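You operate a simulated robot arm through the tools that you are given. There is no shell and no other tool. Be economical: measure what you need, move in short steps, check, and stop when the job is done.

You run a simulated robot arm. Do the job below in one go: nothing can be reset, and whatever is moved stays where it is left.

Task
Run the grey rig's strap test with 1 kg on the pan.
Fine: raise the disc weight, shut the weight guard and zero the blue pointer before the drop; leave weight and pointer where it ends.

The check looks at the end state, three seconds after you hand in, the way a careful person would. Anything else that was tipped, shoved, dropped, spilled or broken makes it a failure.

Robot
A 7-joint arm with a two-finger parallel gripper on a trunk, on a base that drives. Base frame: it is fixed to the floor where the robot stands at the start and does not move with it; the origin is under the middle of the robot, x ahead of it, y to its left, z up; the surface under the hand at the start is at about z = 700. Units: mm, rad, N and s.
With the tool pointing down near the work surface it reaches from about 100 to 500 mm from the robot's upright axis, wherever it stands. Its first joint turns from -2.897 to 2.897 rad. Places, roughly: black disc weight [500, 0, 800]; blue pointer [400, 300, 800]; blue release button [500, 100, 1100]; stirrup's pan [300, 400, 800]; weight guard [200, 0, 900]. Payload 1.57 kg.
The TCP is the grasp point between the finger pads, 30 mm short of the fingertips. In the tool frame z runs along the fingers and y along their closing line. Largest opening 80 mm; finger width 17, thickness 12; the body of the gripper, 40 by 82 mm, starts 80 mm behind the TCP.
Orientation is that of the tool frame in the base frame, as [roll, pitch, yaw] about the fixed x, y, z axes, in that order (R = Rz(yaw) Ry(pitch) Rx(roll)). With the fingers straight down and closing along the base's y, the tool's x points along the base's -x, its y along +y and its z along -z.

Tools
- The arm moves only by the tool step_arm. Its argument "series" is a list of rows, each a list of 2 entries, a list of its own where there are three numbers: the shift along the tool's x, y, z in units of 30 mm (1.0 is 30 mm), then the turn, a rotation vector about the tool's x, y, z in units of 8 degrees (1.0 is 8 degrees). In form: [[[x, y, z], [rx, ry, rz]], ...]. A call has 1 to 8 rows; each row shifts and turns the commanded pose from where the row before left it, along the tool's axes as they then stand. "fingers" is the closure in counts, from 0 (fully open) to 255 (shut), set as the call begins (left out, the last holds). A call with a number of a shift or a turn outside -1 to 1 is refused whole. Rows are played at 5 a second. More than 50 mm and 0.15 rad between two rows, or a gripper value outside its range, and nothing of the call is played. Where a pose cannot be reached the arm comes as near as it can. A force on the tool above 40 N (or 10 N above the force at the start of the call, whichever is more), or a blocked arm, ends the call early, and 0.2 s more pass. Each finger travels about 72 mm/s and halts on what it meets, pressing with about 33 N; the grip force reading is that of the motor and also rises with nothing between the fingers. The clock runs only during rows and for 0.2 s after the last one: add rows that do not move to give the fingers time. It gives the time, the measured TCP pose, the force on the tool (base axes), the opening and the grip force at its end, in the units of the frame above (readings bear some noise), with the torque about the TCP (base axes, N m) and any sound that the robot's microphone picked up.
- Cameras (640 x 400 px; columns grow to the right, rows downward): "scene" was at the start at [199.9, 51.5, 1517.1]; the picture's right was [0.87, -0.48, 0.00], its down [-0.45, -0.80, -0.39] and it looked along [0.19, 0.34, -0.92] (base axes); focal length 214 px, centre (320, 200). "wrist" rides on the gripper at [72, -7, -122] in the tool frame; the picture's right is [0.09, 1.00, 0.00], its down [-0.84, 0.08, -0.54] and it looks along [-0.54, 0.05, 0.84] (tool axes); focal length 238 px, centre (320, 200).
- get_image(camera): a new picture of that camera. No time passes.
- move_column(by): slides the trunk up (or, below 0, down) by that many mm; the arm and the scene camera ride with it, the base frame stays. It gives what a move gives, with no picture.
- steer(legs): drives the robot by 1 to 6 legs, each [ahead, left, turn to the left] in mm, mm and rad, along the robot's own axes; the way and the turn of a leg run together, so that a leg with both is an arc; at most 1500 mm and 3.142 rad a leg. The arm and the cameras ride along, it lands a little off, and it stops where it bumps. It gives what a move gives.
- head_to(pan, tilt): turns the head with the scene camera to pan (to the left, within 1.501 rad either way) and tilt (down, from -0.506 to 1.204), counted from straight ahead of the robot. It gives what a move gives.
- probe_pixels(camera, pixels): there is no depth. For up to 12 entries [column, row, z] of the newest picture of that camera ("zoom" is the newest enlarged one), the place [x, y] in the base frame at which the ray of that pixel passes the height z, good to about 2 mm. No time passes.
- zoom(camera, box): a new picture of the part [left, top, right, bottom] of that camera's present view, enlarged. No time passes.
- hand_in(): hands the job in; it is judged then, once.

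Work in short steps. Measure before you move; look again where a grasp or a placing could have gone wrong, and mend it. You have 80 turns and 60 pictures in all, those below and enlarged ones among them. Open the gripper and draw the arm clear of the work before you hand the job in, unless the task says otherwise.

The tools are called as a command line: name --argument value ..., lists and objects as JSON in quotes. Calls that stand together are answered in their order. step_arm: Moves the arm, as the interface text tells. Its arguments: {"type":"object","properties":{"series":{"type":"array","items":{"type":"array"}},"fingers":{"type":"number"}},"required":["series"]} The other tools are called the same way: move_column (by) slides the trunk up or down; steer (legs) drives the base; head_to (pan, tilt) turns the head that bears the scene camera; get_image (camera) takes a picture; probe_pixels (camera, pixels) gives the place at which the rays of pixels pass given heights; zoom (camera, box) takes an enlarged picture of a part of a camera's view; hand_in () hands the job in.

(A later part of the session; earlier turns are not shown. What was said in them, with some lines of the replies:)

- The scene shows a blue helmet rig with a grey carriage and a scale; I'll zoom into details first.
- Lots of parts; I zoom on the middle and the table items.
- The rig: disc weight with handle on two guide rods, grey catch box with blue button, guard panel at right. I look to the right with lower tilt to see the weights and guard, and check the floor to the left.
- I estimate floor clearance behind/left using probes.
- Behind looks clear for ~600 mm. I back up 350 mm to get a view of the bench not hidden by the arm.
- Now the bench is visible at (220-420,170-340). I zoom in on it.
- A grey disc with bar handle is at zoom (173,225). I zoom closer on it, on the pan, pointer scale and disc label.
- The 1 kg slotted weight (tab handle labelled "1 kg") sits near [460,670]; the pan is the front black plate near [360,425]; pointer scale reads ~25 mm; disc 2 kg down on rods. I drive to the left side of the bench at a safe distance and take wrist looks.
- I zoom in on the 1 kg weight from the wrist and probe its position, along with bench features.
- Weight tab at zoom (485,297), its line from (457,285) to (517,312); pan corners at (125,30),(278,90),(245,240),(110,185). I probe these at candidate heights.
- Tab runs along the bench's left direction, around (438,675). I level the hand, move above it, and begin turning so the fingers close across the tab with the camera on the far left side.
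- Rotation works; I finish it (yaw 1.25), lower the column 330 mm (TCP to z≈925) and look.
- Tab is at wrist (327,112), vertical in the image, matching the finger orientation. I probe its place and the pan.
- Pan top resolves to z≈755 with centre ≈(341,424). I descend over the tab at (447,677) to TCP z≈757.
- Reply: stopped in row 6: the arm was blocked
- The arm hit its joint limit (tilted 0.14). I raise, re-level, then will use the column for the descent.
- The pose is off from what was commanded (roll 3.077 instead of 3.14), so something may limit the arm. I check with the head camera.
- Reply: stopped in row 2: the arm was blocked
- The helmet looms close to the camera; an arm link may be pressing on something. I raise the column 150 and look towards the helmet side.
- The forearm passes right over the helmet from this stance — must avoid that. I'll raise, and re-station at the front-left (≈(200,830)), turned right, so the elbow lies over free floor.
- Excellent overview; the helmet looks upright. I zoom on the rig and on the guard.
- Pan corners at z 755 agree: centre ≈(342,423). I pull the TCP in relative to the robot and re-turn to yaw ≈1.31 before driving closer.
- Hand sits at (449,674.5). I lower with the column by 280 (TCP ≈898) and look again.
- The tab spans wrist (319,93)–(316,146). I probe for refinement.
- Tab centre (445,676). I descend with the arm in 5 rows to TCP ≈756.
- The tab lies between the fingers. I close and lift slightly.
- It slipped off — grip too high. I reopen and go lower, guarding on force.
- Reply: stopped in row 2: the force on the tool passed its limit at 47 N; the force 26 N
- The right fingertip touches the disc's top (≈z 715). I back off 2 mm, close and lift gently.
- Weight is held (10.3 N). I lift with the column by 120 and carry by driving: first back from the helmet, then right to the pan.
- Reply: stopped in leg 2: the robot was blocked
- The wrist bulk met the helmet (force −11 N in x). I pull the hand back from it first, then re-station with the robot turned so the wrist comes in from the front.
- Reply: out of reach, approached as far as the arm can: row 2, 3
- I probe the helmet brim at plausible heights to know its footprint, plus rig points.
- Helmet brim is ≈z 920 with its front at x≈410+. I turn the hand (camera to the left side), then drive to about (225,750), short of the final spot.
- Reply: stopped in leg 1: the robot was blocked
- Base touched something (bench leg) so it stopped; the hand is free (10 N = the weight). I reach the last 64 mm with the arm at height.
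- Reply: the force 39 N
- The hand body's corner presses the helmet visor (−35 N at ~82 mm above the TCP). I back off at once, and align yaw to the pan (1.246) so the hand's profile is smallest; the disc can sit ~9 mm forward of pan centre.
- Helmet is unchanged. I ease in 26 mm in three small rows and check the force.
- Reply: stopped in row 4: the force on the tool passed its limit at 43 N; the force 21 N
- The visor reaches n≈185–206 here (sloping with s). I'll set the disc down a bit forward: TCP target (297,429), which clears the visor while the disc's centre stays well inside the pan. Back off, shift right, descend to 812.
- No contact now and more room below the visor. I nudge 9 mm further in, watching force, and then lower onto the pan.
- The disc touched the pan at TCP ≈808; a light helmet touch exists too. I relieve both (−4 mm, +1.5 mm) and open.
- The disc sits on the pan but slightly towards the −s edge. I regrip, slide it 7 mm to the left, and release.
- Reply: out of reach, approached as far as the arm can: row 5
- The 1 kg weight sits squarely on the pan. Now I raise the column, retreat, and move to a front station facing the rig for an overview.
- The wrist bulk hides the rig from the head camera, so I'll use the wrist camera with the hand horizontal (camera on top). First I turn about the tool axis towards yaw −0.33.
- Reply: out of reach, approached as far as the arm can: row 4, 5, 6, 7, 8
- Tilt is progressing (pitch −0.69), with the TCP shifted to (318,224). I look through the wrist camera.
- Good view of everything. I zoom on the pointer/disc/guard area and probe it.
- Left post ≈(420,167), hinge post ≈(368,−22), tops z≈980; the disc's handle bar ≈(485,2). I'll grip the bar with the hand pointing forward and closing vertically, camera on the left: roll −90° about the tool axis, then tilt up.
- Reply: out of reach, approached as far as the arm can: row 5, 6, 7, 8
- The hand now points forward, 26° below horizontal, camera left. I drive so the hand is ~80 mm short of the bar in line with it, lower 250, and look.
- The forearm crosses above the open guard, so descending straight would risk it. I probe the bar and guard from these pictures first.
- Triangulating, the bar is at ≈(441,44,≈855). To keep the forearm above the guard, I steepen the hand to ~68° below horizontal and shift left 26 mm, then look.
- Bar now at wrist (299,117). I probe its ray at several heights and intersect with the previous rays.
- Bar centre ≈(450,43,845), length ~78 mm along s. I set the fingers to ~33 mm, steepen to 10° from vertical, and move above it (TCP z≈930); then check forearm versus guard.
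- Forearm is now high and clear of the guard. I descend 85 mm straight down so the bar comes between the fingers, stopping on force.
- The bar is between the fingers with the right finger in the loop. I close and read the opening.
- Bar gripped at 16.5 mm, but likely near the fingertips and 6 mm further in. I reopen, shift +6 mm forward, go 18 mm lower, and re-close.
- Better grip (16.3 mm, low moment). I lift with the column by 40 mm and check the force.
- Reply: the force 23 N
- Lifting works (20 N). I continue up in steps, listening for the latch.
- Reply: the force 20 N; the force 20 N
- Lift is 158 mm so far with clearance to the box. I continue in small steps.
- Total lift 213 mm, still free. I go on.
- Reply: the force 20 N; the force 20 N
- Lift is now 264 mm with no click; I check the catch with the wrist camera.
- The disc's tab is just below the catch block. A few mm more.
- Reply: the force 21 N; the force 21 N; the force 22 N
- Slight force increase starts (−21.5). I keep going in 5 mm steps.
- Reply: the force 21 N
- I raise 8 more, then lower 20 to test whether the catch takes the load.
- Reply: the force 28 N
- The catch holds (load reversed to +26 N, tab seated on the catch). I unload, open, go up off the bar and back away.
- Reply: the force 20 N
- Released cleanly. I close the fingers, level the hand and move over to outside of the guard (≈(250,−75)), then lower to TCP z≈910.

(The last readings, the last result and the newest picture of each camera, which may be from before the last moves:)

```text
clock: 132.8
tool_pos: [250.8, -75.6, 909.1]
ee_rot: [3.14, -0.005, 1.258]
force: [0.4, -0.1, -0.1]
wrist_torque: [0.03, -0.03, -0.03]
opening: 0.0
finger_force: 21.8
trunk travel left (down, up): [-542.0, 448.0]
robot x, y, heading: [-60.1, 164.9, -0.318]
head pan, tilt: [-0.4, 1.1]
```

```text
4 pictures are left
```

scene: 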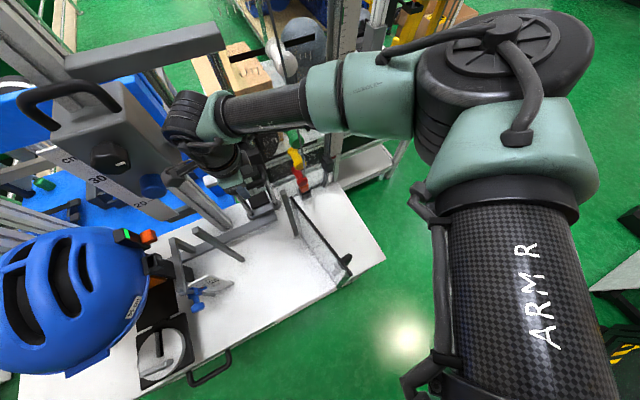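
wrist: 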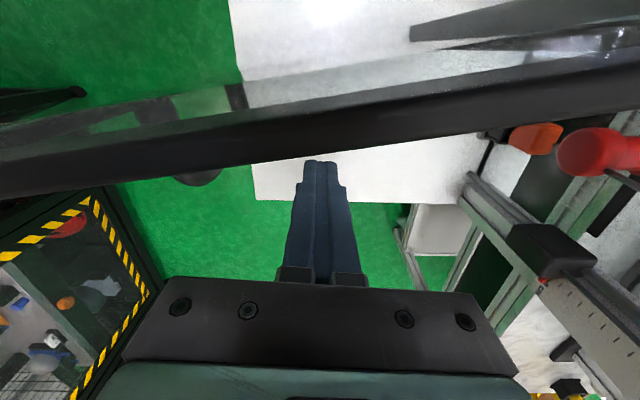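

Fingertip is just outside the guard panel. I sweep it around its hinge (two calls), to close it against the left post.

step_arm --series '[[[0.535, -0.328, 0], [0, 0, 0]], [[0.535, -0.328, 0], [0, 0, 0]], [[0.585, -0.183, 0], [0, 0, 0]], [[0.585, -0.183, 0], [0, 0, 0]], [[0.614, -0.026, 0], [0, 0, 0]], [[0.614, -0.026, 0], [0, 0, 0]], [[0.6, 0.133, 0], [0, 0, 0]], [[0.6, 0.133, 0], [0, 0, 0]]]'

step_arm --series '[[[0.543, 0.285, 0], [0, 0, 0]], [[0.543, 0.285, 0], [0, 0, 0]], [[0.452, 0.415, 0], [0, 0, 0]], [[0.452, 0.415, 0], [0, 0, 0]], [[0.33, 0.517, 0], [0, 0, 0]], [[0.33, 0.517, 0], [0, 0, 0]], [[0.175, 0.545, 0], [0, 0, 0]], [[0.175, 0.545, 0], [0, 0, 0]]]'

```text
clock: 134.6
tool_pos: [271.9, 64.4, 907.9]
ee_rot: [3.139, -0.004, 1.257]
force: [-1.2, -0.3, 0.8]
wrist_torque: [-0.03, -0.01, 0.0]
opening: 0.0
finger_force: 21.3
trunk travel left (down, up): [-542.0, 448.0]
robot x, y, heading: [-57.5, 166.2, -0.321]
head pan, tilt: [-0.4, 1.1]
```

```text
clock: 136.0
tool_pos: [350.0, 115.0, 908.4]
ee_rot: [-3.121, 0.007, 1.26]
force: [-19.5, 0.0, 6.1]
wrist_torque: [0.14, -2.02, 0.06]
opening: 0.0
finger_force: 21.2
trunk travel left (down, up): [-542.0, 448.0]
robot x, y, heading: [-56.6, 169.5, -0.324]
head pan, tilt: [-0.4, 1.1]
stopped in row 6: the force on the tool passed its limit at 48 N (the readings are from after the stop); the commanded pose is now the measured one
```

Contact stopped at (350,115), consistent with the panel reaching its stop. I back away, raise, and check with the head camera.

step_arm --series '[[[0, -0.5, 0], [0, 0, 0]], [[0, -1, 0], [0, 0, 0]]]'

move_column --by 200

head_to --pan 0.0 --tilt 1.0

get_image --camera "scene"

```text
clock: 136.6
tool_pos: [309.8, 128.6, 908.3]
ee_rot: [-3.128, 0.003, 1.254]
force: [-0.7, 0.6, -0.5]
wrist_torque: [-0.01, -0.03, -0.01]
opening: 0.1
finger_force: 21.3
trunk travel left (down, up): [-542.0, 448.0]
robot x, y, heading: [-61.4, 168.4, -0.318]
head pan, tilt: [-0.4, 1.1]
```

```text
clock: 138.8
tool_pos: [309.8, 127.6, 1109.1]
ee_rot: [-3.126, 0.006, 1.256]
force: [0.3, 0.4, 0.0]
wrist_torque: [0.02, 0.02, 0.02]
opening: 0.2
finger_force: 21.1
trunk travel left (down, up): [-742.0, 248.0]
robot x, y, heading: [-60.6, 168.2, -0.321]
head pan, tilt: [-0.4, 1.1]
```

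```text
clock: 139.7
tool_pos: [309.8, 128.1, 1108.7]
ee_rot: [-3.126, 0.003, 1.256]
force: [0.2, 0.2, 0.0]
wrist_torque: [0.0, -0.01, 0.02]
opening: 0.0
finger_force: 21.2
trunk travel left (down, up): [-742.0, 248.0]
robot x, y, heading: [-60.3, 167.4, -0.319]
head pan, tilt: [0.0, 1.0]
```

```text
3 pictures are left
```

scene: 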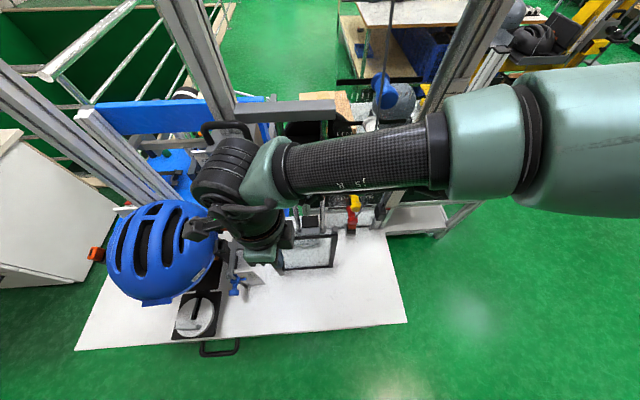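

The guard looks shut (panel at (310,252), parallel to the bench). Next the pointer: I tilt the hand forward (−64° about tool x) to reach it from the front below the helmet brim.

step_arm --series '[[[0, -1, 0], [-1, 0, 0]], [[0, 0, 0], [-1, 0, 0]], [[0, 0, 0], [-1, 0, 0]], [[0, 0, 0], [-1, 0, 0]], [[0, 0, 0], [-1, 0, 0]], [[0, 0, 0], [-1, 0, 0]], [[0, 0, 0], [-1, 0, 0]], [[0, 0, 0], [-1, 0, 0]]]' --fingers 80

probe_pixels --camera "scene" --pixels '[[237, 290, 780], [237, 290, 800], [237, 290, 820], [237, 290, 840], [233, 283, 800], [285, 268, 740], [337, 266, 740], [337, 236, 980]]'

```text
clock: 141.5
tool_pos: [343.2, 153.5, 1093.7]
ee_rot: [2.038, 0.007, 1.251]
force: [0.2, 0.9, -0.5]
wrist_torque: [0.03, 0.0, -0.04]
opening: 54.9
finger_force: 0.0
out of reach, approached as far as the arm can: row 3, 4, 5, 6, 8
trunk travel left (down, up): [-742.0, 248.0]
robot x, y, heading: [-56.8, 167.9, -0.319]
head pan, tilt: [0.0, 1.0]
```

```text
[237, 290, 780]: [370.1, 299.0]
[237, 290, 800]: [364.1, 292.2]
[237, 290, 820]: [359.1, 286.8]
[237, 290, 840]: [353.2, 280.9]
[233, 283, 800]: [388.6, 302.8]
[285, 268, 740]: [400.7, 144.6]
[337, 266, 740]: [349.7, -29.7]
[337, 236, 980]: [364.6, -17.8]
```

Knob ≈(363,296,795); guard line confirmed shut (n≈335). I drive the hand to 90 mm in front of the knob, lower to z≈845 and look.

steer --legs '[[-115, 0, 0], [0, 142, 0]]'

move_column --by -250

get_image --camera "wrist"

```text
clock: 143.6
tool_pos: [277.4, 321.6, 1093.4]
ee_rot: [2.042, 0.007, 1.251]
force: [0.0, -0.4, -0.3]
wrist_torque: [0.03, 0.01, 0.0]
opening: 54.7
finger_force: 0.0
trunk travel left (down, up): [-742.0, 248.0]
robot x, y, heading: [-121.5, 336.8, -0.326]
head pan, tilt: [0.0, 1.0]
```

```text
clock: 146.2
tool_pos: [278.9, 322.5, 843.6]
ee_rot: [2.043, 0.006, 1.251]
force: [-1.1, 0.9, -0.3]
wrist_torque: [0.01, -0.01, -0.01]
opening: 55.0
finger_force: 0.0
trunk travel left (down, up): [-492.0, 498.0]
robot x, y, heading: [-122.8, 335.6, -0.319]
head pan, tilt: [0.0, 1.0]
```

```text
2 pictures are left
```

wrist: 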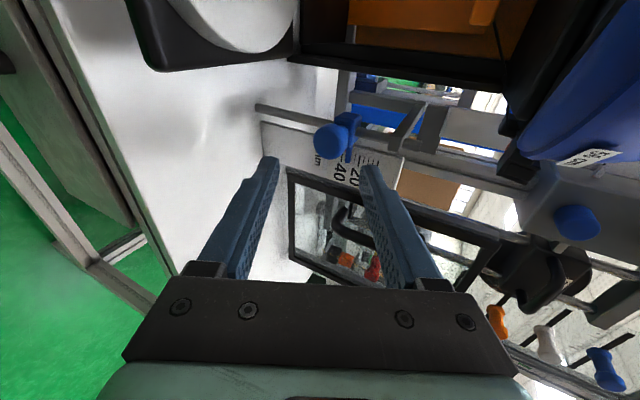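

Knob at (332,140), block at (350,127); scale labels "40" (341,172) and "20" (360,175). I probe rays to get heights at the rod's plane.

probe_pixels --camera "wrist" --pixels '[[332, 140, 780], [332, 140, 820], [350, 127, 780], [350, 127, 820], [341, 172, 780], [341, 172, 820], [360, 175, 780], [360, 175, 820], [258, 108, 700], [258, 108, 740], [430, 170, 840], [430, 170, 880]]'

```text
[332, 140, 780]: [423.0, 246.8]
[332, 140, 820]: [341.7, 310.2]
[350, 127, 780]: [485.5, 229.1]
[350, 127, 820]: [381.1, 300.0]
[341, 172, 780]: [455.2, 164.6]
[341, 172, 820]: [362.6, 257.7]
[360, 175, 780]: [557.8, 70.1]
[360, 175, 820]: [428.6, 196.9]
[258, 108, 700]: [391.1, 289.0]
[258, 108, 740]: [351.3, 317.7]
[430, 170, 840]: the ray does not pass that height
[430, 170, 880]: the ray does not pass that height
```

Knob resolves to (363,293,809), block ≈z 819, mark spacing agrees. I move in with the fingers straddling the knob vertically and close.

step_arm --series '[[[0, 0.107, 0.865], [0, 0, 0]], [[0, 0.107, 0.865], [0, 0, 0]], [[0, 0.107, 0.865], [0, 0, 0]], [[0, 0, 0], [0, 0, 0]]]'

step_arm --series '[[[0, 0, 0], [0, 0, 0]], [[0, 0, 0], [0, 0, 0]], [[0, 0, 0], [0, 0, 0]], [[0, 0, 0], [0, 0, 0]]]' --fingers 160

```text
clock: 147.2
tool_pos: [351.5, 309.7, 824.6]
ee_rot: [2.046, 0.009, 1.245]
force: [0.4, -0.6, 0.2]
wrist_torque: [0.01, 0.02, -0.01]
opening: 55.0
finger_force: 0.0
out of reach, approached as far as the arm can: row 1, 2, 3
trunk travel left (down, up): [-492.0, 498.0]
robot x, y, heading: [-122.6, 335.1, -0.321]
head pan, tilt: [0.0, 1.0]
```

```text
clock: 148.2
tool_pos: [351.0, 311.0, 825.7]
ee_rot: [2.048, 0.007, 1.245]
force: [-9.6, 2.8, -0.7]
wrist_torque: [0.09, -1.05, -0.36]
opening: 37.0
finger_force: 43.5
trunk travel left (down, up): [-492.0, 498.0]
robot x, y, heading: [-121.9, 334.2, -0.323]
head pan, tilt: [0.0, 1.0]
```

The fingers stopped at 37 mm with odd torque — I look before lifting.

zoom --camera "wrist" --box '[220, 50, 480, 230]'

```text
2.22 times, centred on (350, 140) of wrist
```

zoom: 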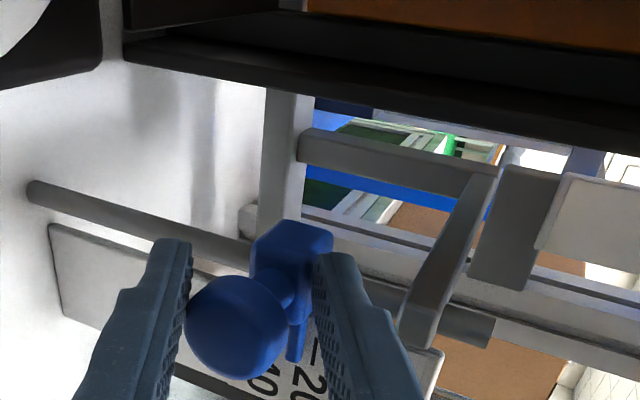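

The lower finger is under the knob, the upper on the block; the pointer reads ≈26 mm, and the gap up to the bracket is about that. I'll push from below with closed fingers: back out, close, go 42 mm lower, centre on the knob, and move in again.

step_arm --series '[[[0, 0, 0], [0, 0, 0]], [[0, 0, 0], [0, 0, 0]], [[0, 0, -0.8], [0, 0, 0]], [[0, 0, -0.8], [0, 0, 0]], [[0, 0, -0.8], [0, 0, 0]]]' --fingers 80

step_arm --series '[[[-0.2, -0.61, 0.37], [0, 0, 0]], [[-0.2, -0.61, 0.37], [0, 0, 0]], [[0, 0, 0], [0, 0, 0]], [[0, 0, 0], [0, 0, 0]]]' --fingers 255

```text
clock: 149.4
tool_pos: [290.8, 331.8, 858.0]
ee_rot: [2.041, 0.006, 1.252]
force: [-0.7, -0.7, 0.4]
wrist_torque: [0.03, 0.03, -0.02]
opening: 54.8
finger_force: 0.0
trunk travel left (down, up): [-492.0, 498.0]
robot x, y, heading: [-122.9, 339.4, -0.323]
head pan, tilt: [0.0, 1.0]
```

```text
clock: 150.4
tool_pos: [293.6, 328.5, 823.9]
ee_rot: [2.046, 0.008, 1.245]
force: [0.0, -0.4, 0.4]
wrist_torque: [-0.01, -0.04, -0.01]
opening: 0.0
finger_force: 21.6
out of reach, approached as far as the arm can: row 2
trunk travel left (down, up): [-492.0, 498.0]
robot x, y, heading: [-126.9, 335.9, -0.324]
head pan, tilt: [0.0, 1.0]
```

Arm is at its reach limit, so I use column (−40) and base drive (62 ahead, 11 right) to slip under the knob, then raise 20 mm and read the force.

move_column --by -40

steer --legs '[[62, -11, 0]]'

move_column --by 20

```text
clock: 151.2
tool_pos: [294.2, 329.1, 784.8]
ee_rot: [2.044, 0.01, 1.248]
force: [-0.3, 0.3, -0.3]
wrist_torque: [-0.01, -0.05, 0.0]
opening: 0.0
finger_force: 21.5
trunk travel left (down, up): [-452.0, 538.0]
robot x, y, heading: [-123.7, 339.0, -0.324]
head pan, tilt: [0.0, 1.0]
```

```text
clock: 152.2
tool_pos: [348.9, 298.6, 784.8]
ee_rot: [2.046, 0.009, 1.247]
force: [-0.3, 0.5, 0.5]
wrist_torque: [-0.01, 0.03, -0.02]
opening: 0.1
finger_force: 21.0
trunk travel left (down, up): [-452.0, 538.0]
robot x, y, heading: [-67.7, 308.3, -0.319]
head pan, tilt: [0.0, 1.0]
```

```text
clock: 152.9
tool_pos: [349.3, 298.8, 804.1]
ee_rot: [2.045, 0.009, 1.247]
force: [0.1, 0.3, -0.2]
wrist_torque: [0.01, 0.01, -0.03]
opening: 0.1
finger_force: 21.3
trunk travel left (down, up): [-472.0, 518.0]
robot x, y, heading: [-68.7, 309.3, -0.322]
head pan, tilt: [0.0, 1.0]
```

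No resistance felt yet. I go on in small steps, watching for the stop.

move_column --by 6

move_column --by 5

move_column --by 4

move_column --by 3

```text
clock: 153.4
tool_pos: [348.9, 298.5, 809.9]
ee_rot: [2.044, 0.009, 1.248]
force: [-0.2, -0.5, -0.3]
wrist_torque: [0.01, -0.03, 0.0]
opening: 0.2
finger_force: 21.6
trunk travel left (down, up): [-478.0, 512.0]
robot x, y, heading: [-67.8, 307.2, -0.326]
head pan, tilt: [0.0, 1.0]
```

```text
clock: 154.0
tool_pos: [349.6, 300.4, 814.2]
ee_rot: [2.047, 0.009, 1.248]
force: [-2.2, 0.6, -6.4]
wrist_torque: [0.03, -0.04, -0.03]
opening: 0.0
finger_force: 21.3
trunk travel left (down, up): [-483.0, 507.0]
robot x, y, heading: [-68.9, 308.4, -0.322]
head pan, tilt: [0.0, 1.0]
```

```text
clock: 154.5
tool_pos: [348.0, 299.0, 815.9]
ee_rot: [2.059, 0.011, 1.248]
force: [-1.3, 0.2, -28.4]
wrist_torque: [-0.04, -0.07, 0.0]
opening: 0.1
finger_force: 21.5
trunk travel left (down, up): [-487.0, 503.0]
robot x, y, heading: [-70.4, 309.8, -0.319]
head pan, tilt: [0.0, 1.0]
```

```text
clock: 154.9
tool_pos: [345.4, 298.9, 819.8]
ee_rot: [2.061, 0.011, 1.25]
force: [0.2, -0.8, 0.2]
wrist_torque: [0.01, -0.02, -0.02]
opening: 0.1
finger_force: 21.2
trunk travel left (down, up): [-489.0, 501.0]
robot x, y, heading: [-71.7, 309.0, -0.323]
head pan, tilt: [0.0, 1.0]
stopped: the force on the tool passed its limit at 42 N (the readings are from after the stop); the commanded pose is now the measured one
```

It slid about 6 mm after ~40 N of stiction. I continue in small lifts; total travel from first contact (813) should be ≈26 mm → TCP ≈839.

move_column --by 5

move_column --by 5

move_column --by 5

```text
clock: 155.4
tool_pos: [345.8, 299.6, 821.9]
ee_rot: [2.069, 0.012, 1.25]
force: [-3.6, 1.1, -14.4]
wrist_torque: [0.02, 0.04, 0.02]
opening: 0.0
finger_force: 21.1
trunk travel left (down, up): [-494.0, 496.0]
robot x, y, heading: [-68.4, 305.8, -0.324]
head pan, tilt: [0.0, 1.0]
```

```text
clock: 156.0
tool_pos: [342.8, 299.0, 820.4]
ee_rot: [2.085, 0.017, 1.251]
force: [2.4, 0.9, -12.0]
wrist_torque: [-0.01, 0.07, 0.01]
opening: 0.0
finger_force: 21.1
trunk travel left (down, up): [-499.0, 491.0]
robot x, y, heading: [-69.8, 305.2, -0.321]
head pan, tilt: [0.0, 1.0]
stopped: the force on the tool passed its limit at 41 N (the readings are from after the stop); the commanded pose is now the measured one
```

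```text
clock: 156.5
tool_pos: [342.2, 300.5, 822.5]
ee_rot: [2.095, 0.015, 1.253]
force: [-1.6, 0.2, -35.9]
wrist_torque: [-0.01, 0.13, 0.02]
opening: 0.0
finger_force: 21.2
trunk travel left (down, up): [-504.0, 486.0]
robot x, y, heading: [-65.8, 306.6, -0.319]
head pan, tilt: [0.0, 1.0]
```

The tool now presses a hard stop (TCP stays ≈821), meaning the pointer slid up freely and meets the bracket. I lower off, back out and read the scale with the last picture.

move_column --by -40

steer --legs '[[-85, 0, 0]]'

move_column --by 55

zoom --camera "wrist" --box '[240, 60, 480, 210]'

```text
clock: 157.3
tool_pos: [345.0, 299.8, 787.8]
ee_rot: [2.077, 0.014, 1.252]
force: [0.0, 0.2, 0.1]
wrist_torque: [0.01, -0.02, 0.01]
opening: 0.0
finger_force: 21.1
trunk travel left (down, up): [-464.0, 526.0]
robot x, y, heading: [-69.5, 313.0, -0.324]
head pan, tilt: [0.0, 1.0]
```

```text
clock: 158.4
tool_pos: [264.7, 326.0, 787.4]
ee_rot: [2.078, 0.014, 1.251]
force: [0.3, -0.1, -0.2]
wrist_torque: [-0.02, 0.01, 0.02]
opening: 0.0
finger_force: 21.8
trunk travel left (down, up): [-464.0, 526.0]
robot x, y, heading: [-148.3, 337.0, -0.316]
head pan, tilt: [0.0, 1.0]
```

```text
clock: 159.4
tool_pos: [264.2, 327.0, 842.8]
ee_rot: [2.079, 0.014, 1.252]
force: [-0.6, 0.7, 0.5]
wrist_torque: [0.0, -0.01, 0.0]
opening: 0.0
finger_force: 21.8
trunk travel left (down, up): [-519.0, 471.0]
robot x, y, heading: [-146.1, 336.3, -0.318]
head pan, tilt: [0.0, 1.0]
```

```text
2.67 times, centred on (360, 135) of wrist
```

zoom: 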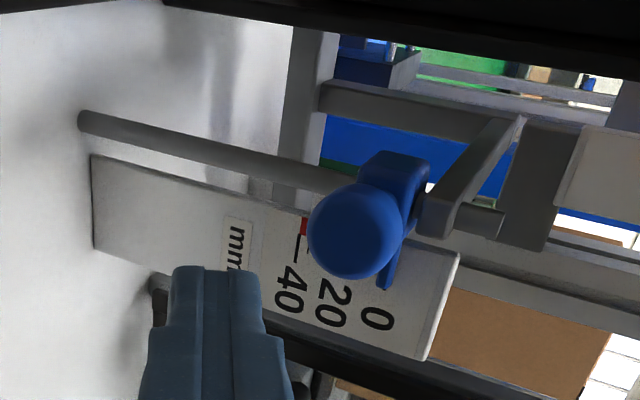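

The pointer now sits at 0, against the bracket. Button from my stored rays is ≈(483,172,1095). I raise to that height and level the closed fingers to point straight forward.

move_column --by 252

step_arm --series '[[[0, 0, 0], [-0.9, 0, 0]], [[0, 0, 0], [-0.9, 0, 0]], [[0, 0, 0], [-0.9, 0, 0]], [[0, 0, 0], [-0.9, 0, 0]], [[0, 0, 0], [0, 0, 0]]]' --fingers 255

```text
clock: 162.0
tool_pos: [264.2, 325.3, 1094.5]
ee_rot: [2.08, 0.013, 1.252]
force: [0.1, 0.0, 0.5]
wrist_torque: [0.0, -0.01, 0.02]
opening: 0.2
finger_force: 20.6
trunk travel left (down, up): [-771.0, 219.0]
robot x, y, heading: [-148.6, 338.2, -0.321]
head pan, tilt: [0.0, 1.0]
```

```text
clock: 163.2
tool_pos: [368.2, 387.8, 1153.3]
ee_rot: [1.585, 0.015, 1.243]
force: [0.0, 0.2, 0.3]
wrist_torque: [0.03, -0.02, 0.0]
opening: 0.2
finger_force: 21.2
out of reach, approached as far as the arm can: row 1, 2, 3, 4
trunk travel left (down, up): [-771.0, 219.0]
robot x, y, heading: [-151.2, 335.1, -0.317]
head pan, tilt: [0.0, 1.0]
```

Fingers are level at (368,388,1153). I back off, shift right 171, go ahead to ~25 mm before the button, and lower to z≈1095.

steer --legs '[[-60, 0, 0], [0, -171, 0], [181, 0, 0]]'

move_column --by -59

```text
clock: 166.3
tool_pos: [425.2, 188.9, 1153.8]
ee_rot: [1.587, 0.015, 1.242]
force: [0.3, -0.6, 0.4]
wrist_torque: [-0.03, 0.0, -0.01]
opening: 0.0
finger_force: 21.6
trunk travel left (down, up): [-771.0, 219.0]
robot x, y, heading: [-92.6, 133.4, -0.322]
head pan, tilt: [0.0, 1.0]
```

```text
clock: 167.3
tool_pos: [425.1, 188.7, 1094.1]
ee_rot: [1.589, 0.014, 1.241]
force: [0.1, 0.1, 0.5]
wrist_torque: [0.0, 0.0, -0.01]
opening: 0.0
finger_force: 20.9
trunk travel left (down, up): [-712.0, 278.0]
robot x, y, heading: [-87.9, 133.9, -0.32]
head pan, tilt: [0.0, 1.0]
```

Aligned at n 343, s 314, z 1094. I push forward slowly with the arm until contact/force.

step_arm --series '[[[0, 0, 0.22], [0, 0, 0]], [[0, 0, 0.22], [0, 0, 0]], [[0, 0, 0.22], [0, 0, 0]], [[0, 0, 0.22], [0, 0, 0]], [[0, 0, 0.22], [0, 0, 0]], [[0, 0, 0.22], [0, 0, 0]], [[0, 0, 0.22], [0, 0, 0]], [[0, 0, 0.22], [0, 0, 0]]]'

```text
clock: 169.1
tool_pos: [470.7, 182.9, 1099.6]
ee_rot: [1.596, 0.014, 1.237]
force: [-22.6, -1.9, -6.1]
wrist_torque: [0.01, 0.35, -0.2]
opening: 0.1
finger_force: 20.9
out of reach, approached as far as the arm can: row 3, 5, 7
trunk travel left (down, up): [-712.0, 278.0]
robot x, y, heading: [-85.8, 131.5, -0.317]
head pan, tilt: [0.0, 1.0]
heard: click
5 turns are left
```

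A click was heard with 23 N on the button. I draw back straight and listen.

step_arm --series '[[[0, 0, -0.5], [0, 0, 0]], [[0, 0, -0.8], [0, 0, 0]], [[0, 0, -0.8], [0, 0, 0]], [[0, 0, 0], [0, 0, 0]], [[0, 0, 0], [0, 0, 0]]]'

```text
clock: 170.3
tool_pos: [421.8, 202.3, 1103.1]
ee_rot: [1.591, 0.014, 1.243]
force: [0.1, -0.4, -0.8]
wrist_torque: [0.03, -0.02, 0.01]
opening: 0.0
finger_force: 21.1
out of reach, approached as far as the arm can: row 3
trunk travel left (down, up): [-712.0, 278.0]
robot x, y, heading: [-86.3, 133.3, -0.317]
head pan, tilt: [0.0, 1.0]
4 turns are left
```

The button clicked and the hand is free. I open the gripper and drive back clear of the rig.

steer --legs '[[-300, 0, 0]]'

step_arm --series '[[[0, 0, 0], [0, 0, 0]], [[0, 0, 0], [0, 0, 0]], [[0, 0, 0], [0, 0, 0]], [[0, 0, 0], [0, 0, 0]], [[0, 0, 0], [0, 0, 0]], [[0, 0, 0], [0, 0, 0]]]' --fingers 0

```text
clock: 172.0
tool_pos: [243.6, 274.2, 1082.2]
ee_rot: [1.633, 0.019, 1.259]
force: [0.6, 0.9, -0.3]
wrist_torque: [-0.01, 0.01, -0.02]
opening: 0.0
finger_force: 21.4
trunk travel left (down, up): [-712.0, 278.0]
robot x, y, heading: [-297.2, 209.3, -0.302]
head pan, tilt: [0.0, 1.0]
stopped in leg 1: the robot was blocked; the commanded pose is now the measured one
```

```text
clock: 173.6
tool_pos: [243.4, 276.5, 1081.7]
ee_rot: [1.632, 0.019, 1.26]
force: [0.0, 0.2, -0.2]
wrist_torque: [-0.03, -0.01, 0.01]
opening: 80.1
finger_force: 0.1
trunk travel left (down, up): [-712.0, 278.0]
robot x, y, heading: [-294.6, 201.3, -0.304]
head pan, tilt: [0.0, 1.0]
stopped in row 6: the arm was blocked; the commanded pose is now the measured one
3 turns are left
```

Something behind blocked the base; the hand is already ~170 mm clear of the rig with the gripper open. I ease forward slightly to remove any contact.

steer --legs '[[35, 0, 0]]'

```text
clock: 174.5
tool_pos: [254.8, 268.1, 1094.4]
ee_rot: [1.608, 0.016, 1.253]
force: [0.1, 0.1, -0.1]
wrist_torque: [0.02, 0.02, 0.02]
opening: 80.0
finger_force: 0.0
trunk travel left (down, up): [-712.0, 278.0]
robot x, y, heading: [-265.7, 197.2, -0.314]
head pan, tilt: [0.0, 1.0]
2 turns are left
```

Contact is relieved, the gripper is open and the arm is clear; I hand in.

hand_in

```text
The job is handed in.
```

I ran the strap test and handed it in, but I didn't see the disc weight fall. I had no pictures left by then, so a click when I pressed the release button is my only evidence of the drop.

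- **Pan:** the 1 kg weight sits flat and roughly centred on the stirrup's pan.
- **Disc weight:** it was raised until the catch held it. It took the load when I lowered the arm slightly.
- **Guard:** it was shut against its stop and looked closed in the picture I took afterwards.
- **Blue pointer:** it was pushed up to its stop, and the last picture showed it at 0 before the drop.
- **Release button:** I pressed it with about 23 N and heard the click. I did not hear the weight land.

The hand or wrist touched the helmet several times while I was placing the 1 kg weight, once with about 35 N and once stopping at 43 N. The arm was also blocked near the helmet earlier, though I couldn't confirm what it touched. The helmet looked unmoved in the picture I took after the 35 N touch; I did not check it closely after that.

While backing away at the end, the robot was blocked by something I couldn't see. I moved forward 35 mm to clear it. The gripper is open and the arm is clear of the rig.
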